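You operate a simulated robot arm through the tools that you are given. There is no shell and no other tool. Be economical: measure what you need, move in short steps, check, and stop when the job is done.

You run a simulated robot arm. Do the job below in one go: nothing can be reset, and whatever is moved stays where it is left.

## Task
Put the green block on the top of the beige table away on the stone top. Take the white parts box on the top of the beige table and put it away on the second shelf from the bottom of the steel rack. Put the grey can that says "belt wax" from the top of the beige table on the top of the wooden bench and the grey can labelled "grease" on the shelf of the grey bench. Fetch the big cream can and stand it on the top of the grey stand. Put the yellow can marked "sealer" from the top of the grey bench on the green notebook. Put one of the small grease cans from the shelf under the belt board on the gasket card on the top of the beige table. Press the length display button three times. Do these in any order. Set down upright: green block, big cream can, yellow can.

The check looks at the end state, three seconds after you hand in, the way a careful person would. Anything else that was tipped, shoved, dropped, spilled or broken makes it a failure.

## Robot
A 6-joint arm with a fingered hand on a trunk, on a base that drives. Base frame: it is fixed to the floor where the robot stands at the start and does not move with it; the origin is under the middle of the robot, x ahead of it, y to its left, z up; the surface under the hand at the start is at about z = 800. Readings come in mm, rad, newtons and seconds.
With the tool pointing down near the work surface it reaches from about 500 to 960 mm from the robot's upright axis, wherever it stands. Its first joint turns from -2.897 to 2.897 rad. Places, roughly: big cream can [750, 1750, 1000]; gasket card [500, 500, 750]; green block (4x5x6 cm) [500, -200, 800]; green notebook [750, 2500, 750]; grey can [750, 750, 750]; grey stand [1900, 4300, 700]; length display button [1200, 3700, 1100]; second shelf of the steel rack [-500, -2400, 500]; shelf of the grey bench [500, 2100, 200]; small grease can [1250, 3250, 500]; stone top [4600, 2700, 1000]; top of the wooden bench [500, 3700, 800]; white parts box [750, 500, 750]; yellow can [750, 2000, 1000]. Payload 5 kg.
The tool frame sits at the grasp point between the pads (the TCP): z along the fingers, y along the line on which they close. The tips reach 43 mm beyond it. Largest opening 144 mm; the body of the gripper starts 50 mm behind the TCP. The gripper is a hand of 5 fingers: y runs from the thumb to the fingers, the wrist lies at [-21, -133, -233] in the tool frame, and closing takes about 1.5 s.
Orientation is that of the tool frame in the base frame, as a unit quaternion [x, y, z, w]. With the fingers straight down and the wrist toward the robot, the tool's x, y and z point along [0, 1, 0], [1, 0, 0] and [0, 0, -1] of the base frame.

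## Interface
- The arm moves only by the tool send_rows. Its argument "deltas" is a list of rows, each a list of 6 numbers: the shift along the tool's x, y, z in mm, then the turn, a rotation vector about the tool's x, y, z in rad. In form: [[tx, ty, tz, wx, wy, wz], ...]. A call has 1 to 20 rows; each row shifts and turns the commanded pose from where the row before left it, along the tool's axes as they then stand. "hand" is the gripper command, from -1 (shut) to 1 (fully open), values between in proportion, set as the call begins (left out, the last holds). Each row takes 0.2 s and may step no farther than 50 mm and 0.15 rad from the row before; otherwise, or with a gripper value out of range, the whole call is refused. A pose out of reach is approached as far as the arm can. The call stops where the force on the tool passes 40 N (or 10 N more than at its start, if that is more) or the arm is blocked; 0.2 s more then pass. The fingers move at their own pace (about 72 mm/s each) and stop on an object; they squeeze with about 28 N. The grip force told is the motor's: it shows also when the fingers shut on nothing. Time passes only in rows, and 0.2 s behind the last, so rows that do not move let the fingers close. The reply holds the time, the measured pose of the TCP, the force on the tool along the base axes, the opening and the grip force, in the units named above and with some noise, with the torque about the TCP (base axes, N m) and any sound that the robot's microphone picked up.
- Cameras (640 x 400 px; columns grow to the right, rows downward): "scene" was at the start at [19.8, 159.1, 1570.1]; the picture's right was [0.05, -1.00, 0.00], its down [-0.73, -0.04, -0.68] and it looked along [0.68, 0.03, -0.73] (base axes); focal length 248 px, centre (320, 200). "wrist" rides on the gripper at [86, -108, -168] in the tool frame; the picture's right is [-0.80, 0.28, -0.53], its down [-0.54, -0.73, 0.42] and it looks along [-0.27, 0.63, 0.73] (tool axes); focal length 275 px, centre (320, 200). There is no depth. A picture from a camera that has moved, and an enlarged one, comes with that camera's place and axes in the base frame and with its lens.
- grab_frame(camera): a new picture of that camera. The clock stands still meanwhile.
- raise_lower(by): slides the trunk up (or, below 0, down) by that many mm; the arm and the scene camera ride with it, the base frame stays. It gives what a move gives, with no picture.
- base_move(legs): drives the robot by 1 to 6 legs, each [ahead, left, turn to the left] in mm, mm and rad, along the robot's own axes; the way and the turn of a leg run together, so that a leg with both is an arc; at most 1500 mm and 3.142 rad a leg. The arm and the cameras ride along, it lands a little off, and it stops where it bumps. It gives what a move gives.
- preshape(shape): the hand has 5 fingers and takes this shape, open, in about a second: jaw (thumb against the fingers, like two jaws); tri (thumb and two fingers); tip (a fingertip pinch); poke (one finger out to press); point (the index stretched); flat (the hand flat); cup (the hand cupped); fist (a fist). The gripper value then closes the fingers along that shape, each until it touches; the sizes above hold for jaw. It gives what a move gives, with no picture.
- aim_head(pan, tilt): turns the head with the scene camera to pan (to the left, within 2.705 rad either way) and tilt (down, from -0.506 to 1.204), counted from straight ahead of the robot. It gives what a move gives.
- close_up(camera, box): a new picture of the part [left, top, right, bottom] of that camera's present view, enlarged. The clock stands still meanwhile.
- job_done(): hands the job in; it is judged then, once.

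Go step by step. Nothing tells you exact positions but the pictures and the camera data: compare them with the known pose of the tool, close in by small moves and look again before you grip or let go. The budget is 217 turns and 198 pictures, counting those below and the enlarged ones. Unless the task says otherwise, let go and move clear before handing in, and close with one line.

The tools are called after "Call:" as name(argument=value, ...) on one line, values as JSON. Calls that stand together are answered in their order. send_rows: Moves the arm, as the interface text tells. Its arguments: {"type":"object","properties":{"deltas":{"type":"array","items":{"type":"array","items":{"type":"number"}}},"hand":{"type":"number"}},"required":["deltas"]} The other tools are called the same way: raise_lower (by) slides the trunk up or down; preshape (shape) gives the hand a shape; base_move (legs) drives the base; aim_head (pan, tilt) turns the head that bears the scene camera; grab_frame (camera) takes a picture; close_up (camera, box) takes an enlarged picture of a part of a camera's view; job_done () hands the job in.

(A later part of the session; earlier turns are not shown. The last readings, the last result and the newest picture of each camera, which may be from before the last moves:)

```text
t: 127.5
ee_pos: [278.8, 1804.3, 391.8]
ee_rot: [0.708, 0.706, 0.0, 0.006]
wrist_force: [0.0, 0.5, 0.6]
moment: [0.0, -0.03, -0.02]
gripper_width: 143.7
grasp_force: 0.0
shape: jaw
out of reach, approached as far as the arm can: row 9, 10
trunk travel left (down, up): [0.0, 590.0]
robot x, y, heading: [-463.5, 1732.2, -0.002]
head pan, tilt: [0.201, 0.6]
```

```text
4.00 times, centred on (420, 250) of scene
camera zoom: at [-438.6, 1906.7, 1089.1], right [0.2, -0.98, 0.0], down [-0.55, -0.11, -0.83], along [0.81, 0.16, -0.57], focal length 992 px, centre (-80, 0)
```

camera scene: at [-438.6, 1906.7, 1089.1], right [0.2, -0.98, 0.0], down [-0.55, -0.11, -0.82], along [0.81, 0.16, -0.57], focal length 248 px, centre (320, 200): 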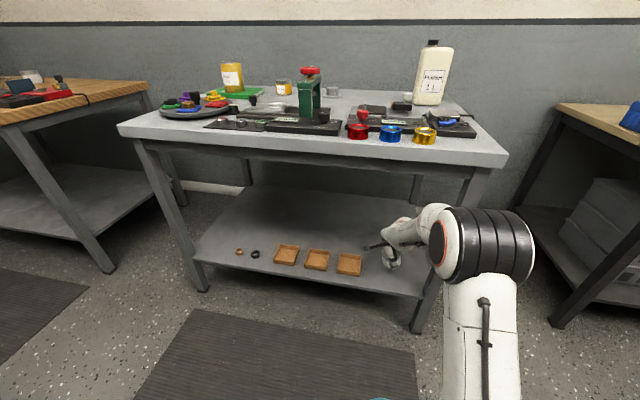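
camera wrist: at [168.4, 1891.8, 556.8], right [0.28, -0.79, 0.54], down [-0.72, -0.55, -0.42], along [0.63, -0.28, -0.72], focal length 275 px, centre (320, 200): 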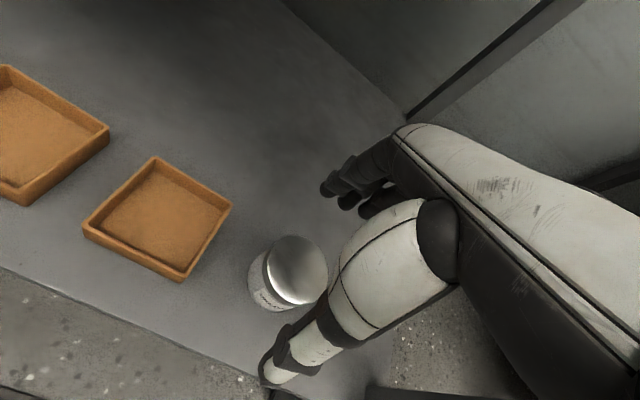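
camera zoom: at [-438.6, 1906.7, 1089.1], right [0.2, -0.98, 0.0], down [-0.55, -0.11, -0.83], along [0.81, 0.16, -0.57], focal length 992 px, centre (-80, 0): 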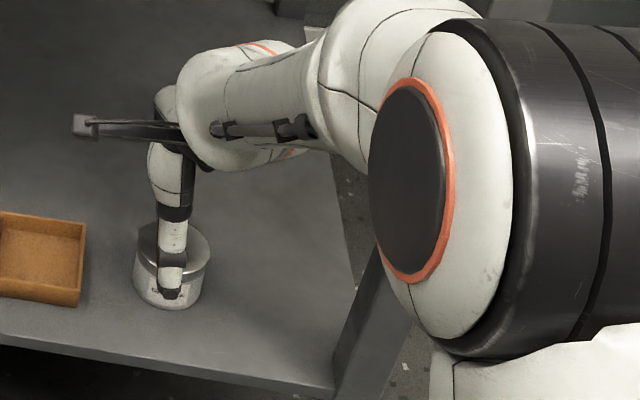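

Grease is on the shelf, upright. Backing out, raising the trunk, then to the cream can.

Call:
base_move(legs=[[-380, 0, 0]])

Call:
raise_lower(by=400)

Call:
raise_lower(by=190)

Call:
aim_head(pan=0.0, tilt=0.6)

Call:
send_rows(deltas=[[0, 0, -50, 0, 0, 0], [0, 0, -50, 0, 0, 0], [0, 0, -50, 0, 0, 0], [0, -50, 0, 0, 0, 0], [0, -50, 0, 0, 0, 0], [0, -50, 0, 0, 0, 0], [0, -50, 0, 0, 0, 0], [0, -50, 0, 0, 0, 0]])

Call:
grab_frame(camera="scene")

```text
t: 129.9
ee_pos: [-96.2, 1803.3, 391.1]
ee_rot: [0.707, 0.707, -0.001, 0.006]
wrist_force: [-0.1, -0.1, -0.4]
moment: [-0.02, 0.02, -0.03]
gripper_width: 143.7
grasp_force: 0.0
shape: jaw
trunk travel left (down, up): [0.0, 590.0]
robot x, y, heading: [-840.4, 1735.0, 0.002]
head pan, tilt: [0.201, 0.6]
```

```text
t: 133.8
ee_pos: [-96.1, 1805.6, 791.6]
ee_rot: [0.707, 0.707, 0.0, 0.006]
wrist_force: [0.1, -0.3, 0.1]
moment: [0.03, 0.0, -0.02]
gripper_width: 143.7
grasp_force: 0.1
shape: jaw
trunk travel left (down, up): [-400.0, 190.0]
robot x, y, heading: [-844.8, 1735.5, 0.006]
head pan, tilt: [0.201, 0.6]
```

```text
t: 135.8
ee_pos: [-95.9, 1804.2, 980.4]
ee_rot: [0.708, 0.707, 0.001, 0.006]
wrist_force: [0.3, -0.1, -0.1]
moment: [-0.03, 0.01, 0.02]
gripper_width: 143.5
grasp_force: 0.0
shape: jaw
trunk travel left (down, up): [-590.0, 0.0]
robot x, y, heading: [-842.1, 1733.0, -0.001]
head pan, tilt: [0.201, 0.6]
```

```text
t: 136.6
ee_pos: [-96.0, 1805.8, 980.9]
ee_rot: [0.707, 0.708, 0.0, 0.006]
wrist_force: [-0.3, -0.2, -0.6]
moment: [0.03, 0.01, 0.0]
gripper_width: 143.6
grasp_force: 0.1
shape: jaw
trunk travel left (down, up): [-590.0, 0.0]
robot x, y, heading: [-839.8, 1734.1, -0.002]
head pan, tilt: [0.0, 0.6]
```

```text
t: 138.4
ee_pos: [-376.3, 1839.9, 1092.8]
ee_rot: [0.706, 0.708, 0.001, 0.006]
wrist_force: [0.3, -0.3, 0.5]
moment: [0.02, -0.03, -0.01]
gripper_width: 143.9
grasp_force: 0.1
shape: jaw
out of reach, approached as far as the arm can: row 1, 2, 3, 4
trunk travel left (down, up): [-590.0, 0.0]
robot x, y, heading: [-846.2, 1729.3, 0.0]
head pan, tilt: [0.0, 0.6]
```

```text
126 pictures are left
camera scene: at [-814.4, 1888.6, 1679.1], right [0.0, -1.0, 0.0], down [-0.56, 0.0, -0.83], along [0.83, 0.0, -0.56], focal length 248 px, centre (320, 200)
```

scene: 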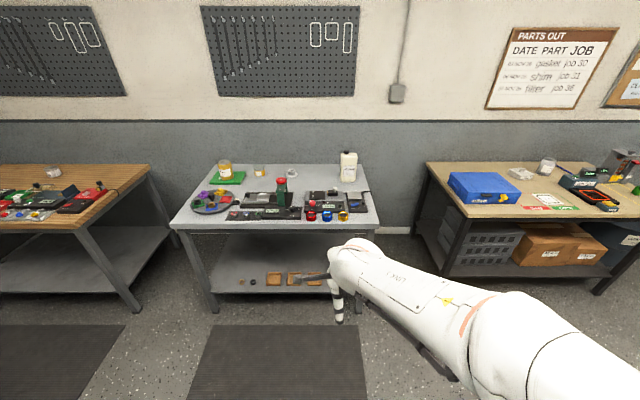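

Call:
send_rows(deltas=[[0, 0, -40, 0, 0, 0], [0, 0, -40, 0, 0, 0], [0, 0, -30, 0, 0, 0], [0, 0, 0, 0, 0, 0]])

Call:
close_up(camera="scene", box=[320, 135, 380, 195])

Call:
close_up(camera="scene", box=[160, 140, 400, 300])

```text
t: 139.4
ee_pos: [-374.8, 1865.9, 1177.7]
ee_rot: [0.71, 0.704, 0.001, 0.016]
wrist_force: [-0.1, -0.3, -0.9]
moment: [0.0, 0.02, 0.01]
gripper_width: 144.0
grasp_force: 0.1
shape: jaw
out of reach, approached as far as the arm can: row 2, 3
trunk travel left (down, up): [-590.0, 0.0]
robot x, y, heading: [-843.7, 1730.5, -0.002]
head pan, tilt: [0.0, 0.6]
```

```text
6.67 times, centred on (350, 165) of scene
camera zoom: at [-813.4, 1888.9, 1679.1], right [0.0, -1.0, 0.0], down [-0.56, 0.0, -0.83], along [0.83, 0.0, -0.56], focal length 1653 px, centre (120, 433)
```

zoom: 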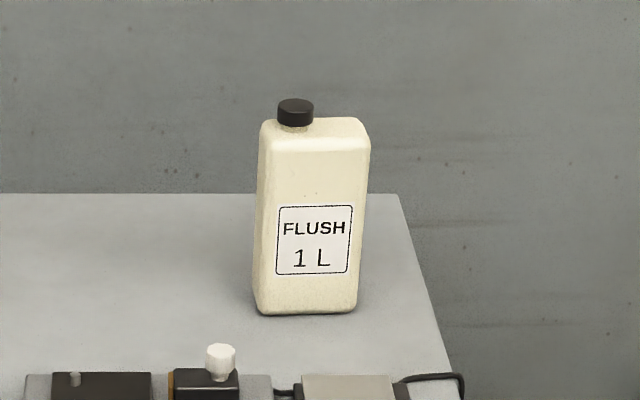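

```text
2.50 times, centred on (280, 220) of scene
camera zoom: at [-813.4, 1888.9, 1679.1], right [0.0, -1.0, 0.0], down [-0.56, 0.0, -0.83], along [0.83, 0.0, -0.56], focal length 620 px, centre (420, 150)
```

zoom: 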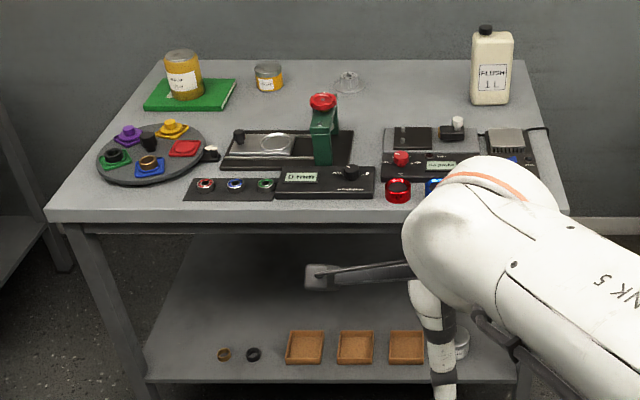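

The arm seems to sit in a different wrist branch; I'll go back toward the start posture to recover it.

Call:
send_rows(deltas=[[40, -20, 0, 0, 0, 0], [40, -20, 0, 0, 0, 0], [40, -20, 0, 0, 0, 0], [40, -20, 0, 0, 0, 0], [40, -20, 0, 0, 0, 0], [0, 0, 0, 0, 0, 0]])

Call:
grab_frame(camera="scene")

```text
t: 140.8
ee_pos: [-475.5, 2066.4, 1174.1]
ee_rot: [0.707, 0.707, 0.001, 0.007]
wrist_force: [-0.3, 0.6, 0.5]
moment: [0.01, -0.02, -0.01]
gripper_width: 144.0
grasp_force: 0.1
shape: jaw
trunk travel left (down, up): [-590.0, 0.0]
robot x, y, heading: [-843.0, 1730.9, 0.006]
head pan, tilt: [0.0, 0.6]
```

```text
123 pictures are left
camera scene: at [-813.5, 1888.9, 1679.1], right [0.0, -1.0, 0.0], down [-0.56, 0.0, -0.83], along [0.83, 0.0, -0.56], focal length 248 px, centre (320, 200)
```

scene: 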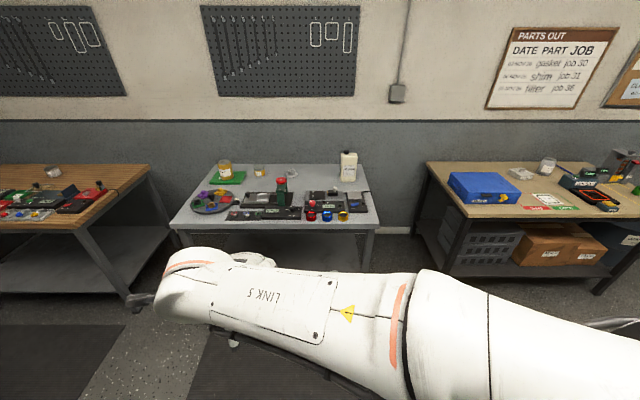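

Call:
send_rows(deltas=[[-30, 38, 0, 0, 0, 0], [-30, 38, 0, 0, 0, 0], [-30, 38, 0, 0, 0, 0], [-30, 38, 0, 0, 0, 0], [-30, 38, 0, 0, 0, 0], [-30, 38, 0, 0, 0, 0], [-30, 38, 0, 0, 0, 0], [-30, 38, 0, 0, 0, 0], [-30, 38, 0, 0, 0, 0], [-30, 38, 0, 0, 0, 0], [0, 0, 0, 0, 0, 0]])

Call:
grab_frame(camera="scene")

```text
t: 143.2
ee_pos: [-131.7, 1826.6, 1103.2]
ee_rot: [0.715, 0.699, 0.0, 0.028]
wrist_force: [0.4, 0.3, -0.8]
moment: [-0.01, 0.06, -0.01]
gripper_width: 144.0
grasp_force: 0.0
shape: jaw
out of reach, approached as far as the arm can: row 6, 7, 8, 9, 10
trunk travel left (down, up): [-590.0, 0.0]
robot x, y, heading: [-844.3, 1735.1, 0.003]
head pan, tilt: [0.0, 0.6]
```

```text
122 pictures are left
camera scene: at [-813.3, 1889.0, 1679.1], right [0.0, -1.0, 0.0], down [-0.57, 0.0, -0.82], along [0.82, 0.0, -0.57], focal length 248 px, centre (320, 200)
```

scene: 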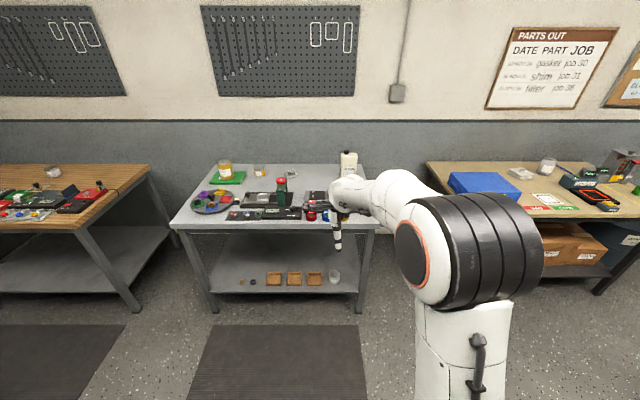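

Wrist branch B limits height; I'll retrace the in-and-out path that caused the flip, in free space.

Call:
send_rows(deltas=[[-15, -43, 0, 0, 0, 0], [-15, -43, 0, 0, 0, 0], [-15, -43, 0, 0, 0, 0], [-15, -43, 0, 0, 0, 0], [0, -43, 0, 0, 0, 0], [0, 0, 40, 0, 0, 0], [0, 0, 40, 0, 0, 0], [0, 0, 40, 0, 0, 0], [0, 0, 0, 0, 0, 0]])

Call:
grab_frame(camera="scene")

```text
t: 145.2
ee_pos: [-353.4, 1786.3, 965.2]
ee_rot: [0.776, 0.629, 0.027, -0.04]
wrist_force: [1.2, 1.9, 0.5]
moment: [-0.11, 0.12, 0.02]
gripper_width: 143.7
grasp_force: 0.1
shape: jaw
out of reach, approached as far as the arm can: row 1, 2, 4, 7, 8
trunk travel left (down, up): [-590.0, 0.0]
robot x, y, heading: [-845.2, 1732.8, -0.001]
head pan, tilt: [0.0, 0.6]
```

```text
121 pictures are left
camera scene: at [-813.5, 1888.8, 1679.1], right [0.0, -1.0, 0.0], down [-0.56, 0.0, -0.83], along [0.83, 0.0, -0.56], focal length 248 px, centre (320, 200)
```

scene: 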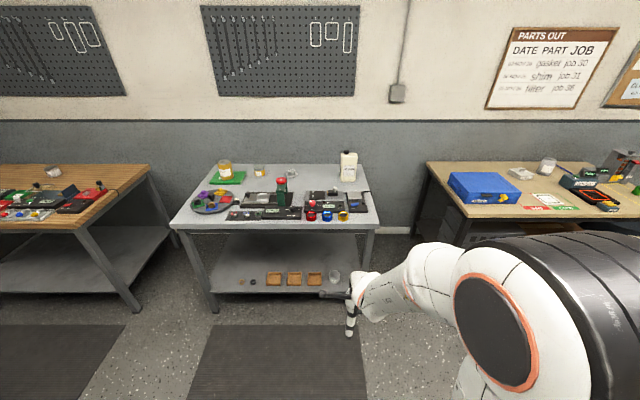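

Call:
send_rows(deltas=[[0, 0, 0, 0, 0, 0], [0, 0, 0, 0, 0, 0], [0, 0, 0, 0, 0, 0], [0, 0, 0, 0, 0, 0]])

Call:
grab_frame(camera="scene")

```text
t: 146.2
ee_pos: [-350.9, 1787.9, 967.3]
ee_rot: [0.707, 0.707, -0.001, 0.006]
wrist_force: [0.4, 0.1, -0.3]
moment: [0.04, -0.02, -0.01]
gripper_width: 143.7
grasp_force: 0.1
shape: jaw
trunk travel left (down, up): [-590.0, 0.0]
robot x, y, heading: [-839.6, 1729.7, 0.0]
head pan, tilt: [0.0, 0.6]
```

```text
120 pictures are left
camera scene: at [-813.4, 1888.8, 1679.1], right [0.0, -1.0, 0.0], down [-0.56, 0.0, -0.83], along [0.83, 0.0, -0.56], focal length 248 px, centre (320, 200)
```

scene: 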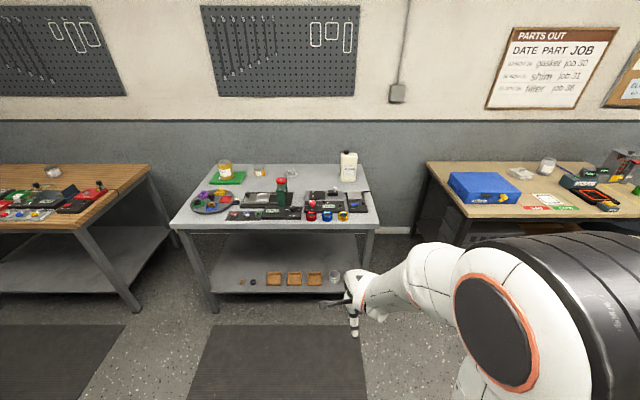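

Call:
send_rows(deltas=[[0, 0, -45, 0, 0, 0], [0, 0, -45, 0, 0, 0], [0, 0, -45, 0, 0, 0], [0, 0, -45, 0, 0, 0], [0, 0, 0, 0, 0, 0], [0, 0, 0, 0, 0, 0]])

Call:
grab_frame(camera="scene")

```text
t: 147.6
ee_pos: [-352.2, 1810.7, 1118.9]
ee_rot: [0.711, 0.703, 0.0, 0.016]
wrist_force: [0.5, 0.2, 0.5]
moment: [0.01, -0.01, 0.04]
gripper_width: 144.1
grasp_force: 0.0
shape: jaw
out of reach, approached as far as the arm can: row 1, 3, 4
trunk travel left (down, up): [-590.0, 0.0]
robot x, y, heading: [-842.2, 1734.2, -0.0]
head pan, tilt: [0.0, 0.6]
```

```text
119 pictures are left
camera scene: at [-813.3, 1888.7, 1679.1], right [0.0, -1.0, 0.0], down [-0.57, 0.0, -0.82], along [0.82, 0.0, -0.57], focal length 248 px, centre (320, 200)
```

scene: 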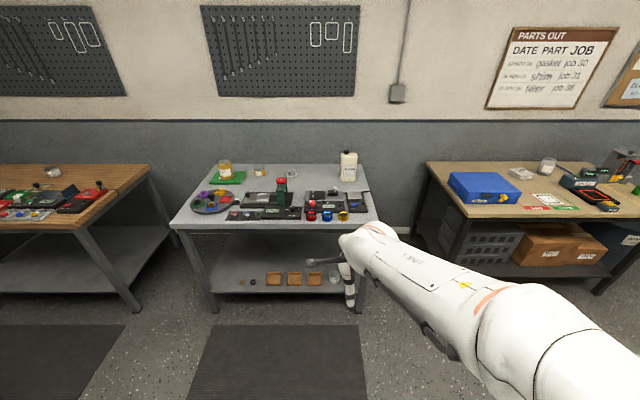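

Call:
send_rows(deltas=[[0, 0, 45, 0, 0, 0], [0, 0, 45, 0, 0, 0], [0, 0, 45, 0, 0, 0], [0, 0, 30, 0, 0, 0], [0, 0, 0, 0, 0, 0], [0, 0, 0, 0, 0, 0], [0, 0, 0, 0, 0, 0], [0, 0, 0, 0, 0, 0]])

Call:
close_up(camera="scene", box=[300, 200, 640, 400])

Call:
send_rows(deltas=[[0, 45, 0, 0, 0, 0], [0, 45, 0, 0, 0, 0]])

Call:
send_rows(deltas=[[0, 45, 0, 0, 0, 0], [0, 45, 0, 0, 0, 0]])

Call:
send_rows(deltas=[[0, 45, 0, 0, 0, 0], [0, 45, 0, 0, 0, 0]])

Call:
close_up(camera="scene", box=[300, 200, 640, 400])

```text
t: 149.4
ee_pos: [-350.1, 1808.4, 953.5]
ee_rot: [0.707, 0.707, 0.0, 0.006]
wrist_force: [-0.1, -0.6, 0.2]
moment: [0.01, 0.02, 0.01]
gripper_width: 143.9
grasp_force: 0.0
shape: jaw
trunk travel left (down, up): [-590.0, 0.0]
robot x, y, heading: [-843.4, 1733.2, 0.001]
head pan, tilt: [0.0, 0.6]
```

```text
1.88 times, centred on (470, 300) of scene
camera zoom: at [-813.5, 1888.7, 1679.1], right [0.0, -1.0, 0.0], down [-0.56, 0.0, -0.83], along [0.83, 0.0, -0.56], focal length 467 px, centre (38, 12)
```

zoom: 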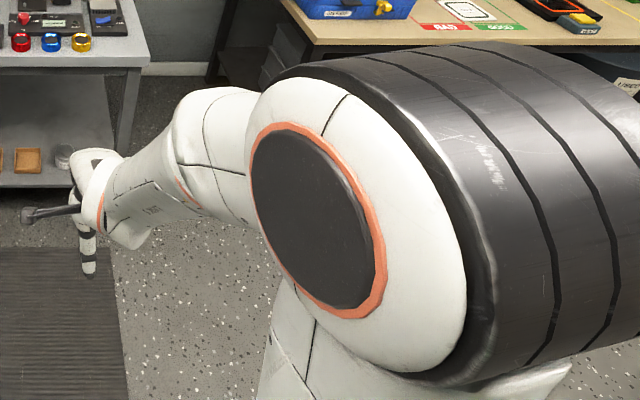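

```text
t: 150.0
ee_pos: [-261.1, 1807.5, 953.2]
ee_rot: [0.707, 0.708, 0.0, 0.005]
wrist_force: [-0.2, -0.1, -0.3]
moment: [0.02, 0.02, 0.01]
gripper_width: 143.9
grasp_force: 0.0
shape: jaw
trunk travel left (down, up): [-590.0, 0.0]
robot x, y, heading: [-842.1, 1733.3, 0.003]
head pan, tilt: [0.0, 0.6]
```

```text
t: 150.6
ee_pos: [-169.9, 1808.2, 954.8]
ee_rot: [0.705, 0.709, -0.002, 0.01]
wrist_force: [-0.7, 0.1, -1.6]
moment: [0.08, 0.0, -0.06]
gripper_width: 144.1
grasp_force: 0.0
shape: jaw
trunk travel left (down, up): [-590.0, 0.0]
robot x, y, heading: [-844.5, 1729.3, -0.001]
head pan, tilt: [0.0, 0.6]
```

```text
t: 151.2
ee_pos: [-80.3, 1808.2, 953.7]
ee_rot: [0.707, 0.707, -0.001, 0.006]
wrist_force: [0.3, -0.6, -0.4]
moment: [-0.01, 0.05, -0.02]
gripper_width: 143.9
grasp_force: 0.0
shape: jaw
trunk travel left (down, up): [-590.0, 0.0]
robot x, y, heading: [-843.4, 1732.7, 0.001]
head pan, tilt: [0.0, 0.6]
```

```text
1.88 times, centred on (470, 300) of scene
camera zoom: at [-812.3, 1888.9, 1679.0], right [0.0, -1.0, 0.0], down [-0.57, 0.0, -0.82], along [0.82, 0.0, -0.57], focal length 467 px, centre (38, 12)
```

zoom: 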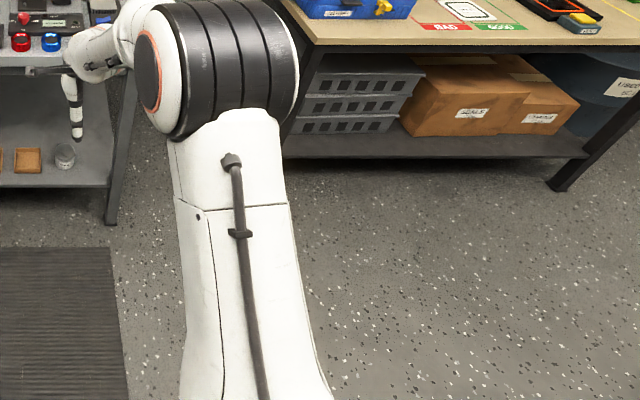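

Call:
send_rows(deltas=[[0, 0, -45, 0, 0, 0], [0, 0, -45, 0, 0, 0], [0, 0, -45, 0, 0, 0], [0, 0, -45, 0, 0, 0], [0, 0, 0, 0, 0, 0]])

Call:
grab_frame(camera="scene")

```text
t: 152.4
ee_pos: [-112.9, 1845.7, 1095.9]
ee_rot: [0.713, 0.701, 0.0, 0.024]
wrist_force: [0.5, 0.0, -0.8]
moment: [-0.01, -0.01, 0.0]
gripper_width: 144.3
grasp_force: 0.1
shape: jaw
out of reach, approached as far as the arm can: row 1, 2, 3, 4
trunk travel left (down, up): [-590.0, 0.0]
robot x, y, heading: [-841.3, 1732.1, 0.004]
head pan, tilt: [0.0, 0.6]
```

```text
116 pictures are left
camera scene: at [-813.3, 1889.0, 1679.0], right [0.0, -1.0, 0.0], down [-0.56, 0.0, -0.83], along [0.83, 0.0, -0.56], focal length 248 px, centre (320, 200)
```

scene: 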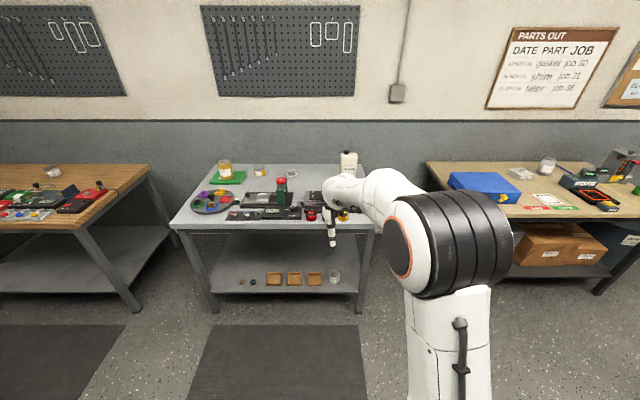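

Call:
send_rows(deltas=[[25, -40, 0, 0, 0, 0], [25, -40, 0, 0, 0, 0], [25, -40, 0, 0, 0, 0], [25, -40, 0, 0, 0, 0], [25, -40, 0, 0, 0, 0], [25, -40, 0, 0, 0, 0], [25, -40, 0, 0, 0, 0], [25, -40, 0, 0, 0, 0], [0, 0, -30, 0, 0, 0], [0, 0, 0, 0, 0, 0]])

Call:
send_rows(deltas=[[0, 0, 0, 0, 0, -0.15], [0, 0, 0, 0, 0, -0.15], [0, 0, 0, 0, 0, -0.15], [0, 0, 0, 0, 0, -0.15]])

Call:
send_rows(deltas=[[0, 0, 0, 0, 0, -0.15], [0, 0, 0, 0, 0, -0.15], [0, 0, 0, 0, 0, -0.15], [0, 0, 0, 0, 0, -0.15]])

Call:
grab_frame(camera="scene")

```text
t: 154.6
ee_pos: [-432.1, 2047.7, 1121.6]
ee_rot: [0.707, 0.707, -0.001, 0.006]
wrist_force: [-0.7, 0.3, -0.3]
moment: [0.04, 0.0, 0.0]
gripper_width: 143.9
grasp_force: 0.0
shape: jaw
trunk travel left (down, up): [-590.0, 0.0]
robot x, y, heading: [-843.0, 1734.0, -0.003]
head pan, tilt: [0.0, 0.6]
```

```text
t: 155.6
ee_pos: [-439.6, 2057.1, 1109.7]
ee_rot: [0.471, 0.882, 0.0, 0.015]
wrist_force: [0.2, 0.3, 0.1]
moment: [-0.05, 0.02, 0.0]
gripper_width: 143.8
grasp_force: 0.0
shape: jaw
out of reach, approached as far as the arm can: row 4
trunk travel left (down, up): [-590.0, 0.0]
robot x, y, heading: [-842.2, 1734.9, 0.001]
head pan, tilt: [0.0, 0.6]
```

```text
t: 156.6
ee_pos: [-493.9, 2112.7, 1040.0]
ee_rot: [0.257, 0.963, -0.01, 0.077]
wrist_force: [-0.4, 0.3, 0.1]
moment: [-0.05, -0.05, -0.02]
gripper_width: 143.8
grasp_force: 0.1
shape: jaw
out of reach, approached as far as the arm can: row 1, 2, 3, 4
trunk travel left (down, up): [-590.0, 0.0]
robot x, y, heading: [-842.2, 1735.8, 0.0]
head pan, tilt: [0.0, 0.6]
```

```text
115 pictures are left
camera scene: at [-814.5, 1890.0, 1679.0], right [0.0, -1.0, 0.0], down [-0.56, 0.0, -0.83], along [0.83, 0.0, -0.56], focal length 248 px, centre (320, 200)
```

scene: 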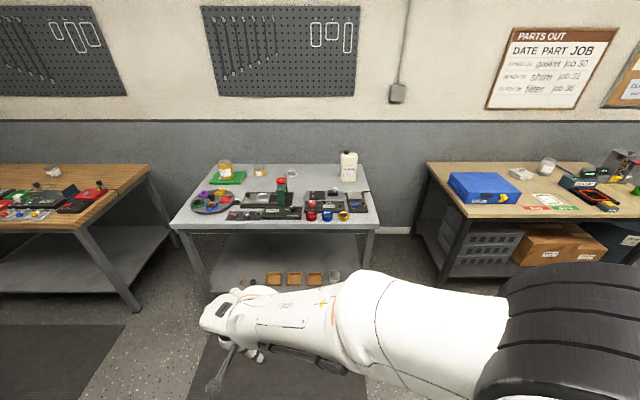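

Call:
send_rows(deltas=[[0, 0, 0, 0, 0, 0.15], [0, 0, 0, 0, 0, 0.15], [0, 0, 0, 0, 0, 0.15], [0, 0, 0, 0, 0, 0.15], [0, 0, 0, 0, 0, 0.15], [0, 0, 0, 0, 0, 0.15], [0, 0, 0, 0, 0, 0.15], [0, 0, -45, 0, 0, 0], [0, 0, -45, 0, 0, 0], [0, 0, 0, 0, 0, 0]])

Call:
grab_frame(camera="scene")

```text
t: 158.8
ee_pos: [-505.1, 2115.8, 1131.6]
ee_rot: [0.698, 0.712, 0.029, 0.063]
wrist_force: [-0.5, -0.3, -0.6]
moment: [0.03, 0.01, -0.02]
gripper_width: 144.3
grasp_force: 0.1
shape: jaw
trunk travel left (down, up): [-590.0, 0.0]
robot x, y, heading: [-843.0, 1730.3, -0.0]
head pan, tilt: [0.0, 0.6]
```

```text
114 pictures are left
camera scene: at [-813.4, 1889.0, 1679.0], right [0.0, -1.0, 0.0], down [-0.56, 0.0, -0.83], along [0.83, 0.0, -0.56], focal length 248 px, centre (320, 200)
```

scene: 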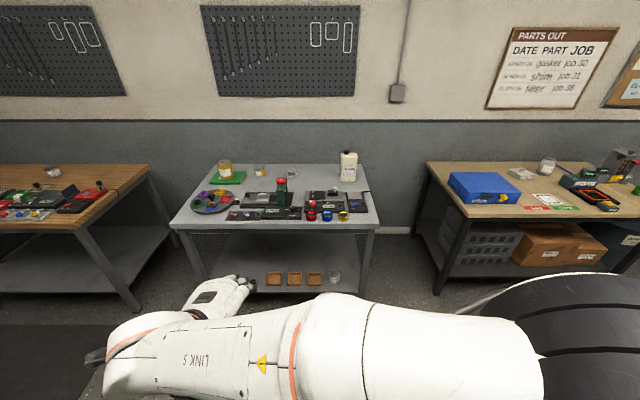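

Call:
send_rows(deltas=[[34.7, 0, -5.8, 0, 0.148, 0], [34.7, 0, -5.8, 0, 0.148, 0], [34.7, 0, -5.8, 0, 0.148, 0], [34.7, 0, -5.8, 0, 0.148, 0], [34.7, 0, -5.8, 0, 0.148, 0], [34.7, 0, -5.8, 0, 0.148, 0], [34.7, 0, -5.8, 0, 0.148, 0], [34.7, 0, -5.8, 0, 0.148, 0], [0, 0, 0, 0, 0, 0]])

Call:
grab_frame(camera="scene")

```text
t: 160.8
ee_pos: [-530.5, 2328.4, 1286.1]
ee_rot: [0.563, 0.627, 0.413, -0.347]
wrist_force: [0.7, -0.6, -0.1]
moment: [0.0, 0.01, -0.02]
gripper_width: 144.0
grasp_force: 0.1
shape: jaw
trunk travel left (down, up): [-590.0, 0.0]
robot x, y, heading: [-842.9, 1733.3, 0.004]
head pan, tilt: [0.0, 0.6]
```

```text
113 pictures are left
camera scene: at [-813.5, 1888.9, 1679.1], right [0.0, -1.0, 0.0], down [-0.56, 0.0, -0.83], along [0.83, 0.0, -0.56], focal length 248 px, centre (320, 200)
```

scene: 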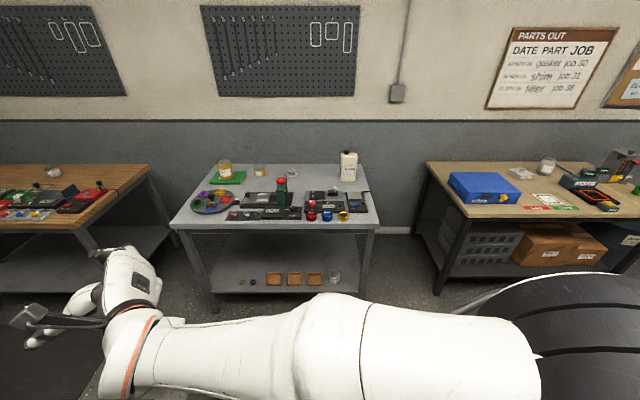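

Call:
send_rows(deltas=[[34.7, 0, -5.8, 0, 0.148, 0], [34.7, 0, -5.8, 0, 0.148, 0], [34.7, 0, -5.8, 0, 0.148, 0], [34.7, 0, -5.8, 0, 0.148, 0], [34.7, 0, -5.8, 0, 0.148, 0], [0, 0, 0, 0, 0, 0]])

Call:
grab_frame(camera="scene")

```text
t: 162.2
ee_pos: [-553.9, 2323.5, 1456.8]
ee_rot: [0.375, 0.459, 0.589, -0.549]
wrist_force: [-0.4, 1.0, 0.4]
moment: [0.0, -0.01, -0.01]
gripper_width: 144.1
grasp_force: 0.0
shape: jaw
trunk travel left (down, up): [-590.0, 0.0]
robot x, y, heading: [-842.4, 1736.0, 0.001]
head pan, tilt: [0.0, 0.6]
```

```text
112 pictures are left
camera scene: at [-813.5, 1888.9, 1679.1], right [0.0, -1.0, 0.0], down [-0.56, 0.0, -0.83], along [0.83, 0.0, -0.56], focal length 248 px, centre (320, 200)
```

scene: 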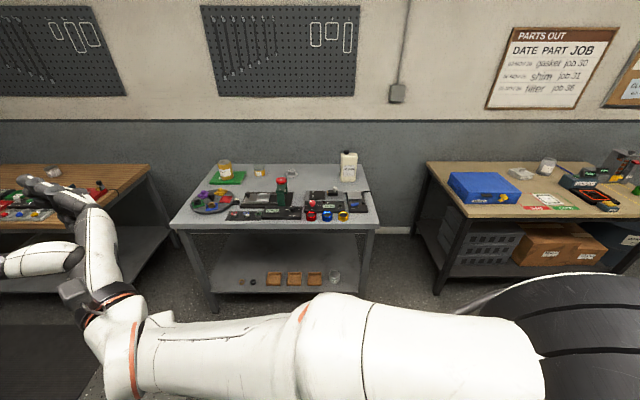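

Call:
send_rows(deltas=[[-34.7, 0, 0.5, 0, -0.148, 0], [-34.7, 0, 0.5, 0, -0.148, 0], [-34.7, 0, 0.5, 0, -0.148, 0], [-34.7, 0, 0.5, 0, -0.148, 0], [-34.7, 0, 0.5, 0, -0.148, 0], [-34.7, 0, 0.5, 0, -0.148, 0], [-34.7, 0, 0.5, 0, -0.148, 0], [-34.7, 0, 0.5, 0, -0.148, 0], [-34.7, 0, 0.5, 0, -0.148, 0], [-34.7, 0, 0.5, 0, -0.148, 0], [-34.7, 0, 0.5, 0, -0.148, 0], [-34.7, 0, 0.5, 0, -0.148, 0], [-34.7, 0, 0.5, 0, -0.148, 0], [0, 0, 0, 0.09, 0, 0], [0, 0, 0, 0, 0, 0]])

Call:
send_rows(deltas=[[0, 45, 0, 0, 0, 0], [0, 45, 0, 0, 0, 0], [0, 45, 0, 0, 0, 0], [0, 45, 0, 0, 0, 0], [0, 45, 0, 0, 0, 0], [0, 45, 0, 0, 0, 0], [0, 45, 0, 0, 0, 0], [0, 0, 0, 0, 0, 0]])

Call:
grab_frame(camera="scene")

```text
t: 165.4
ee_pos: [-505.8, 2116.2, 1134.5]
ee_rot: [0.7, 0.713, -0.003, 0.031]
wrist_force: [-1.2, 0.3, -0.5]
moment: [-0.03, 0.05, 0.01]
gripper_width: 143.8
grasp_force: 0.0
shape: jaw
trunk travel left (down, up): [-590.0, 0.0]
robot x, y, heading: [-840.9, 1731.9, 0.001]
head pan, tilt: [0.0, 0.6]
```

```text
t: 167.2
ee_pos: [-191.6, 2124.1, 1147.2]
ee_rot: [0.7, 0.714, -0.003, 0.031]
wrist_force: [-1.2, 0.6, -0.4]
moment: [-0.01, 0.04, 0.01]
gripper_width: 144.1
grasp_force: 0.1
shape: jaw
trunk travel left (down, up): [-590.0, 0.0]
robot x, y, heading: [-840.3, 1731.1, 0.003]
head pan, tilt: [0.0, 0.6]
```

```text
111 pictures are left
camera scene: at [-813.4, 1888.8, 1679.1], right [0.0, -1.0, 0.0], down [-0.56, 0.0, -0.83], along [0.83, 0.0, -0.56], focal length 248 px, centre (320, 200)
```

scene: 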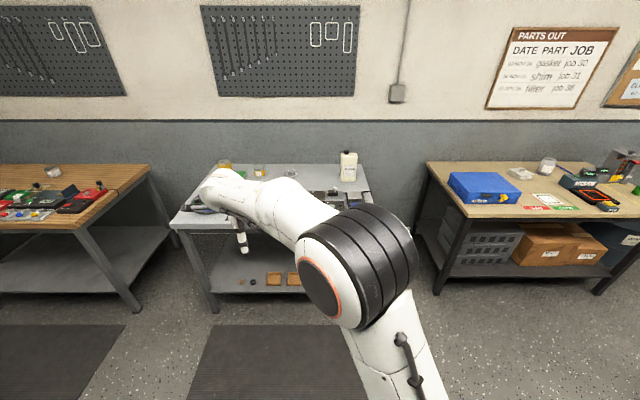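

Working posture recovered when the target lies left of the robot. I'll use that: stand right of the bottle and approach.

Call:
send_rows(deltas=[[0, 0, -30, 0.04, 0.048, 0.02], [0, 0, -20, 0, 0, 0], [0, -40, 0, 0, 0, 0], [0, 0, 0, 0, 0, 0]])

Call:
base_move(legs=[[0, -490, 0], [800, 0, 0]])

Call:
aim_head(pan=0.5, tilt=0.6)

Call:
grab_frame(camera="scene")

Call:
grab_frame(camera="wrist")

```text
t: 168.2
ee_pos: [-236.8, 2124.2, 1190.7]
ee_rot: [0.708, 0.706, 0.001, 0.0]
wrist_force: [-0.7, -0.5, 0.5]
moment: [0.01, -0.05, -0.01]
gripper_width: 144.1
grasp_force: 0.1
shape: jaw
out of reach, approached as far as the arm can: row 2
trunk travel left (down, up): [-590.0, 0.0]
robot x, y, heading: [-837.9, 1734.9, -0.0]
head pan, tilt: [0.0, 0.6]
```

```text
t: 174.9
ee_pos: [563.5, 1639.5, 1190.7]
ee_rot: [0.708, 0.706, 0.0, 0.0]
wrist_force: [0.3, -0.2, -0.3]
moment: [0.01, 0.02, -0.04]
gripper_width: 143.9
grasp_force: 0.0
shape: jaw
trunk travel left (down, up): [-590.0, 0.0]
robot x, y, heading: [-42.6, 1248.4, 0.0]
head pan, tilt: [0.0, 0.6]
```

```text
t: 175.9
ee_pos: [564.3, 1638.9, 1189.2]
ee_rot: [0.708, 0.707, -0.001, 0.0]
wrist_force: [-0.1, 0.7, -0.1]
moment: [-0.02, -0.01, 0.01]
gripper_width: 144.1
grasp_force: 0.1
shape: jaw
trunk travel left (down, up): [-590.0, 0.0]
robot x, y, heading: [-42.6, 1248.2, 0.001]
head pan, tilt: [0.499, 0.6]
```

```text
110 pictures are left
camera scene: at [-24.8, 1447.1, 1679.1], right [0.48, -0.88, 0.0], down [-0.5, -0.27, -0.83], along [0.72, 0.39, -0.56], focal length 248 px, centre (320, 200)
```

scene: 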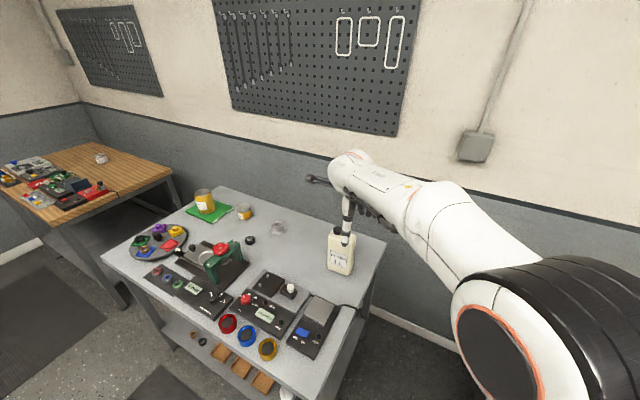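

```text
109 pictures are left
camera wrist: at [453.8, 1725.2, 1357.5], right [0.28, -0.8, 0.53], down [-0.73, -0.54, -0.42], along [0.63, -0.27, -0.73], focal length 275 px, centre (320, 200)
```

wrist: 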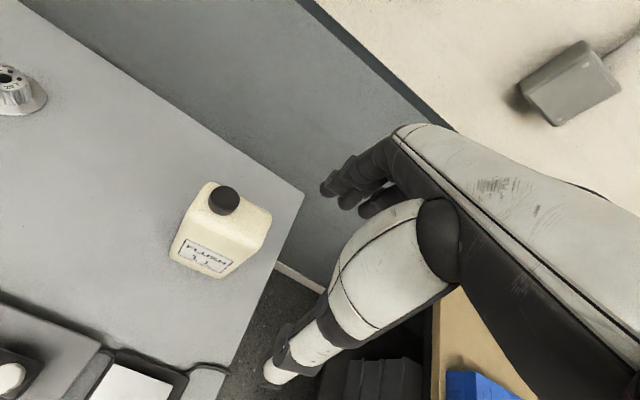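

Call:
close_up(camera="wrist", box=[130, 150, 330, 300])

Call:
close_up(camera="scene", box=[290, 190, 390, 290])

```text
2.67 times, centred on (230, 225) of wrist
camera zoom: at [453.8, 1725.2, 1357.5], right [0.28, -0.8, 0.53], down [-0.73, -0.54, -0.42], along [0.63, -0.27, -0.73], focal length 734 px, centre (560, 133)
```

zoom: 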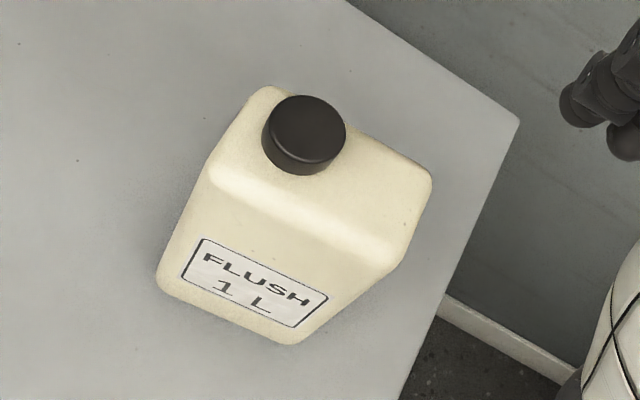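

```text
4.00 times, centred on (340, 240) of scene
camera zoom: at [-24.8, 1447.1, 1679.1], right [0.48, -0.88, 0.0], down [-0.5, -0.27, -0.83], along [0.72, 0.39, -0.56], focal length 992 px, centre (240, 40)
```

zoom: 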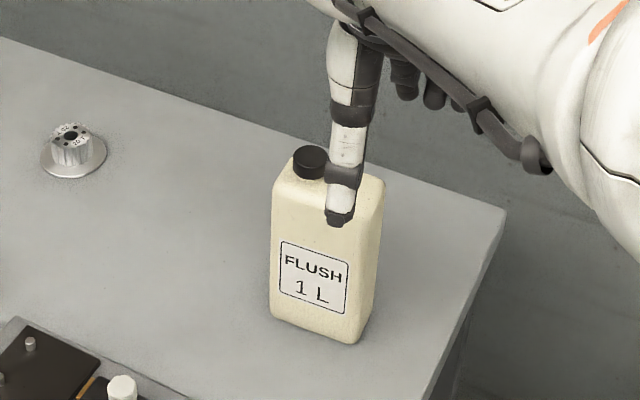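

Call:
send_rows(deltas=[[22.5, 21.3, 0, 0, 0, 0], [22.5, 21.3, 0, 0, 0, 0], [22.5, 21.3, 0, 0, 0, 0], [0, 0, 40, 0, 0, 0], [0, 0, 40, 0, 0, 0], [0, 0, 0, 0, 0, 0]])

Call:
grab_frame(camera="wrist")

Call:
close_up(camera="scene", box=[290, 170, 418, 270])

```text
t: 177.3
ee_pos: [614.0, 1699.3, 1094.2]
ee_rot: [0.708, 0.707, 0.001, 0.0]
wrist_force: [0.3, -0.6, 0.2]
moment: [-0.03, 0.03, 0.03]
gripper_width: 143.9
grasp_force: 0.1
shape: jaw
out of reach, approached as far as the arm can: row 2, 3
trunk travel left (down, up): [-590.0, 0.0]
robot x, y, heading: [-47.1, 1248.8, 0.002]
head pan, tilt: [0.499, 0.6]
```

```text
106 pictures are left
camera wrist: at [505.4, 1785.9, 1260.8], right [0.28, -0.8, 0.53], down [-0.73, -0.54, -0.42], along [0.63, -0.27, -0.73], focal length 275 px, centre (320, 200)
```

wrist: 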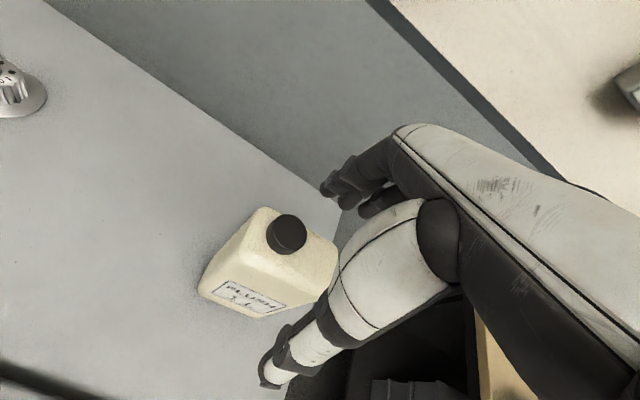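

```text
4.00 times, centred on (354, 220) of scene
camera zoom: at [-24.8, 1447.2, 1679.1], right [0.48, -0.88, 0.0], down [-0.5, -0.27, -0.82], along [0.72, 0.4, -0.57], focal length 992 px, centre (184, 120)
```

zoom: 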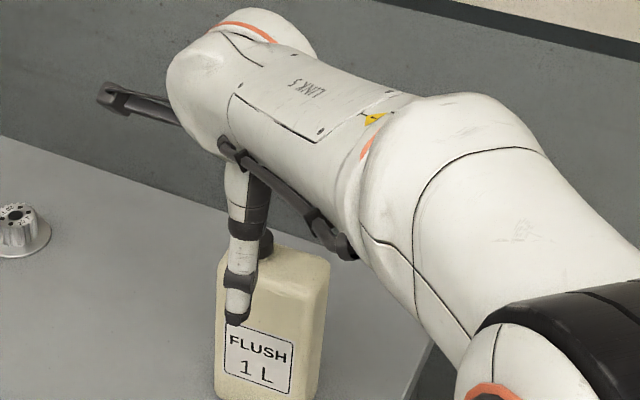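

Call:
send_rows(deltas=[[6, 13, 0, 0, 0, 0], [0, 0, 25, 0, 0, 0], [0, 0, 25, 0, 0, 0], [0, 0, 18, 0, 0, 0], [0, 0, 0, 0, 0, 0]])

Call:
grab_frame(camera="wrist")

Call:
close_up(camera="scene", box=[290, 190, 418, 290])

```text
t: 178.5
ee_pos: [628.9, 1706.0, 1025.7]
ee_rot: [0.708, 0.707, 0.0, 0.0]
wrist_force: [-0.8, 0.6, -0.1]
moment: [-0.02, -0.02, 0.01]
gripper_width: 143.9
grasp_force: 0.2
shape: jaw
trunk travel left (down, up): [-590.0, 0.0]
robot x, y, heading: [-40.0, 1248.1, 0.0]
head pan, tilt: [0.499, 0.6]
```

```text
104 pictures are left
camera wrist: at [518.6, 1792.2, 1192.5], right [0.28, -0.8, 0.53], down [-0.73, -0.54, -0.42], along [0.63, -0.27, -0.73], focal length 275 px, centre (320, 200)
```

wrist: 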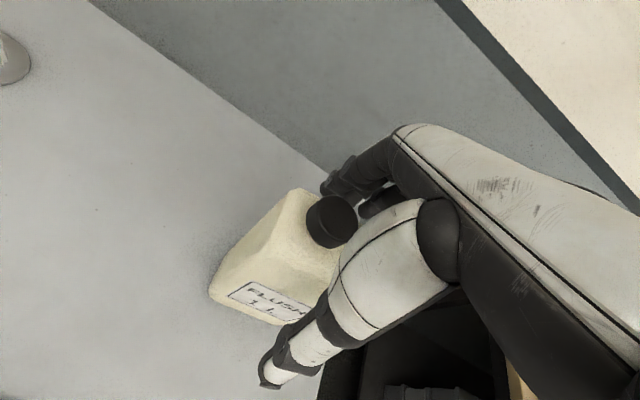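

```text
4.00 times, centred on (354, 240) of scene
camera zoom: at [-24.8, 1447.2, 1679.1], right [0.48, -0.88, 0.0], down [-0.5, -0.27, -0.82], along [0.72, 0.4, -0.57], focal length 992 px, centre (184, 40)
```

zoom: 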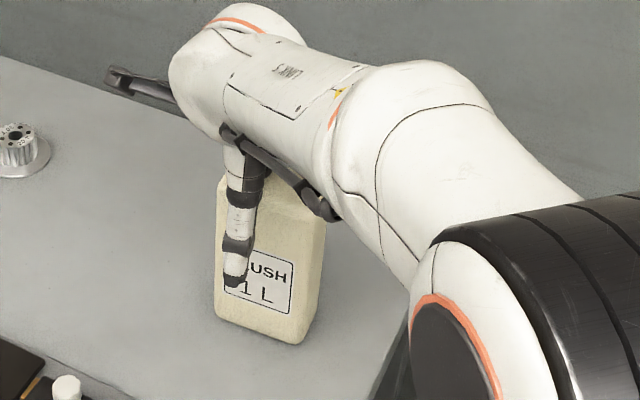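

Call:
send_rows(deltas=[[0, 0, 3, 0, 0, 0], [0, 0, 0, 0, 0, 0], [0, 0, 0, 0, 0, 0], [0, 0, 0, 0, 0, 0], [0, 0, 0, 0, 0, 0], [0, 0, 0, 0, 0, 0], [0, 0, 0, 0, 0, 0], [0, 0, 0, 0, 0, 0], [0, 0, 0, 0, 0, 0], [0, 0, -10, 0, 0, 0], [0, 0, -20, 0, 0, 0], [0, 0, -20, 0, 0, 0]], hand=-1)

Call:
grab_frame(camera="wrist")

Call:
close_up(camera="scene", box=[290, 170, 418, 270])

```text
t: 181.1
ee_pos: [628.2, 1706.3, 1070.9]
ee_rot: [0.708, 0.707, -0.001, 0.0]
wrist_force: [-0.5, -0.2, -10.4]
moment: [-0.01, 0.03, -0.02]
gripper_width: 56.8
grasp_force: 28.4
shape: jaw
trunk travel left (down, up): [-590.0, 0.0]
robot x, y, heading: [-42.3, 1249.8, 0.002]
head pan, tilt: [0.499, 0.6]
```

```text
102 pictures are left
camera wrist: at [518.7, 1792.9, 1239.1], right [0.28, -0.8, 0.53], down [-0.73, -0.54, -0.42], along [0.63, -0.27, -0.73], focal length 275 px, centre (320, 200)
```

wrist: 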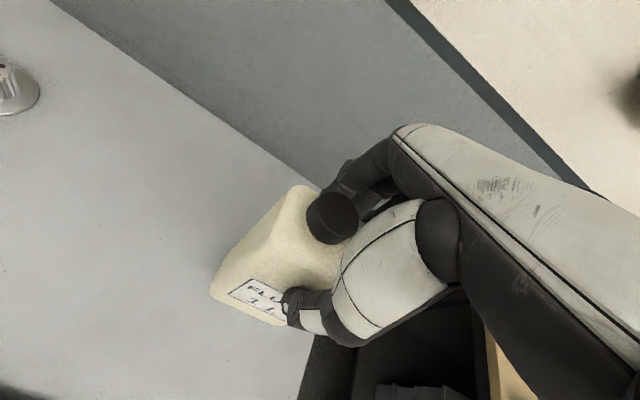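

```text
4.00 times, centred on (354, 220) of scene
camera zoom: at [-24.3, 1447.5, 1679.0], right [0.48, -0.88, 0.0], down [-0.5, -0.27, -0.82], along [0.72, 0.4, -0.57], focal length 992 px, centre (184, 120)
```

zoom: 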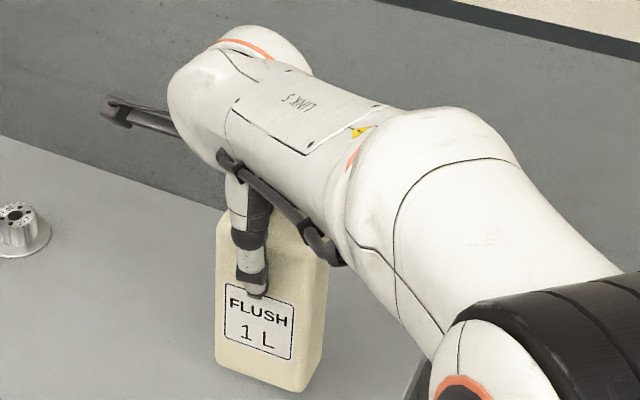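

Cream can held (≈1 kg). Lift, back off, retract, then head to the doorway.

Call:
send_rows(deltas=[[0, 0, -30, 0, 0, 0], [0, 0, -30, 0, 0, 0], [0, 0, 0, 0, 0, 0]])

Call:
grab_frame(camera="scene")

```text
t: 181.9
ee_pos: [628.8, 1707.5, 1132.3]
ee_rot: [0.708, 0.707, -0.002, 0.0]
wrist_force: [0.6, 0.6, -11.2]
moment: [-0.02, 0.0, 0.01]
gripper_width: 56.8
grasp_force: 28.5
shape: jaw
trunk travel left (down, up): [-590.0, 0.0]
robot x, y, heading: [-38.3, 1247.7, -0.001]
head pan, tilt: [0.499, 0.6]
```

```text
100 pictures are left
camera scene: at [-23.6, 1448.0, 1678.9], right [0.48, -0.88, 0.0], down [-0.5, -0.27, -0.82], along [0.72, 0.39, -0.57], focal length 248 px, centre (320, 200)
```

scene: 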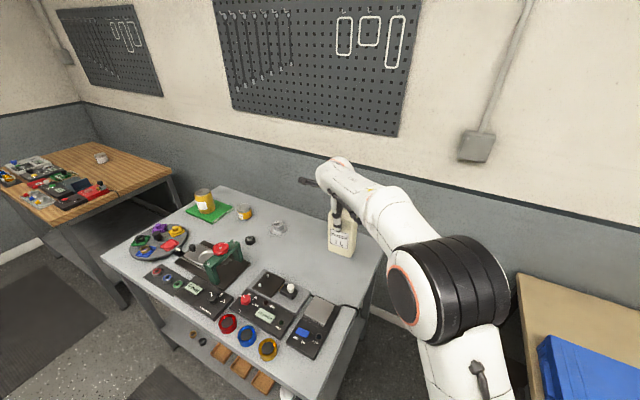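

Call:
base_move(legs=[[-620, 0, 0]])

Call:
send_rows(deltas=[[-20, -40, 0, 0, 0, 0], [-20, -40, 0, 0, 0, 0], [-20, -40, 0, 0, 0, 0], [-20, -40, 0, 0, 0, 0], [-20, -40, 0, 0, 0, 0], [-18, -40, 0, 0, 0, 0], [0, 0, 0, 0, 0, 0]])

Call:
base_move(legs=[[0, -1400, 0], [0, -1400, 0]])

Call:
aim_head(pan=-0.25, tilt=0.4)

Call:
grab_frame(camera="scene")

```text
t: 185.3
ee_pos: [8.1, 1707.4, 1131.4]
ee_rot: [0.707, 0.707, -0.001, 0.0]
wrist_force: [0.1, 0.5, -9.5]
moment: [-0.02, 0.01, 0.03]
gripper_width: 56.9
grasp_force: 28.0
shape: jaw
trunk travel left (down, up): [-590.0, 0.0]
robot x, y, heading: [-660.7, 1251.6, 0.0]
head pan, tilt: [0.499, 0.6]
```

```text
t: 186.9
ee_pos: [-232.9, 1589.6, 1131.9]
ee_rot: [0.707, 0.707, -0.001, 0.001]
wrist_force: [0.1, 0.4, -11.0]
moment: [-0.02, 0.01, 0.01]
gripper_width: 56.4
grasp_force: 27.7
shape: jaw
trunk travel left (down, up): [-590.0, 0.0]
robot x, y, heading: [-660.0, 1249.2, 0.002]
head pan, tilt: [0.499, 0.6]
```

```text
t: 200.6
ee_pos: [-226.8, -1223.7, 1132.3]
ee_rot: [0.705, 0.709, -0.001, 0.001]
wrist_force: [-0.2, -0.3, -10.7]
moment: [-0.02, 0.04, 0.07]
gripper_width: 56.7
grasp_force: 28.0
shape: jaw
trunk travel left (down, up): [-590.0, 0.0]
robot x, y, heading: [-658.1, -1565.5, 0.005]
head pan, tilt: [0.499, 0.6]
```

```text
t: 201.7
ee_pos: [-226.3, -1222.4, 1130.8]
ee_rot: [0.705, 0.709, 0.0, 0.0]
wrist_force: [0.1, -0.3, -10.5]
moment: [-0.02, 0.01, 0.01]
gripper_width: 56.4
grasp_force: 27.0
shape: jaw
trunk travel left (down, up): [-590.0, 0.0]
robot x, y, heading: [-657.2, -1566.0, 0.006]
head pan, tilt: [-0.25, 0.4]
```

```text
99 pictures are left
camera scene: at [-625.1, -1432.5, 1697.2], right [-0.24, -0.97, 0.0], down [-0.38, 0.09, -0.92], along [0.89, -0.22, -0.39], focal length 248 px, centre (320, 200)
```

scene: 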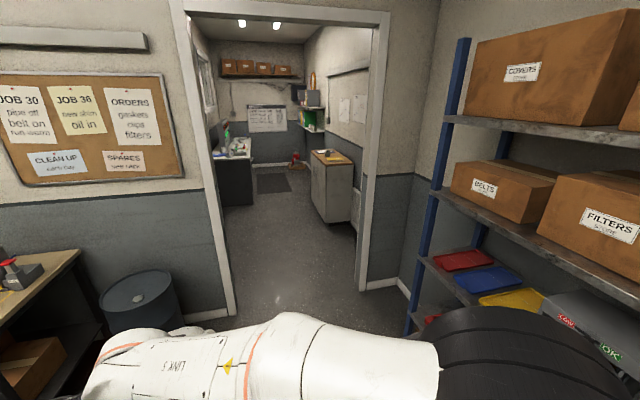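

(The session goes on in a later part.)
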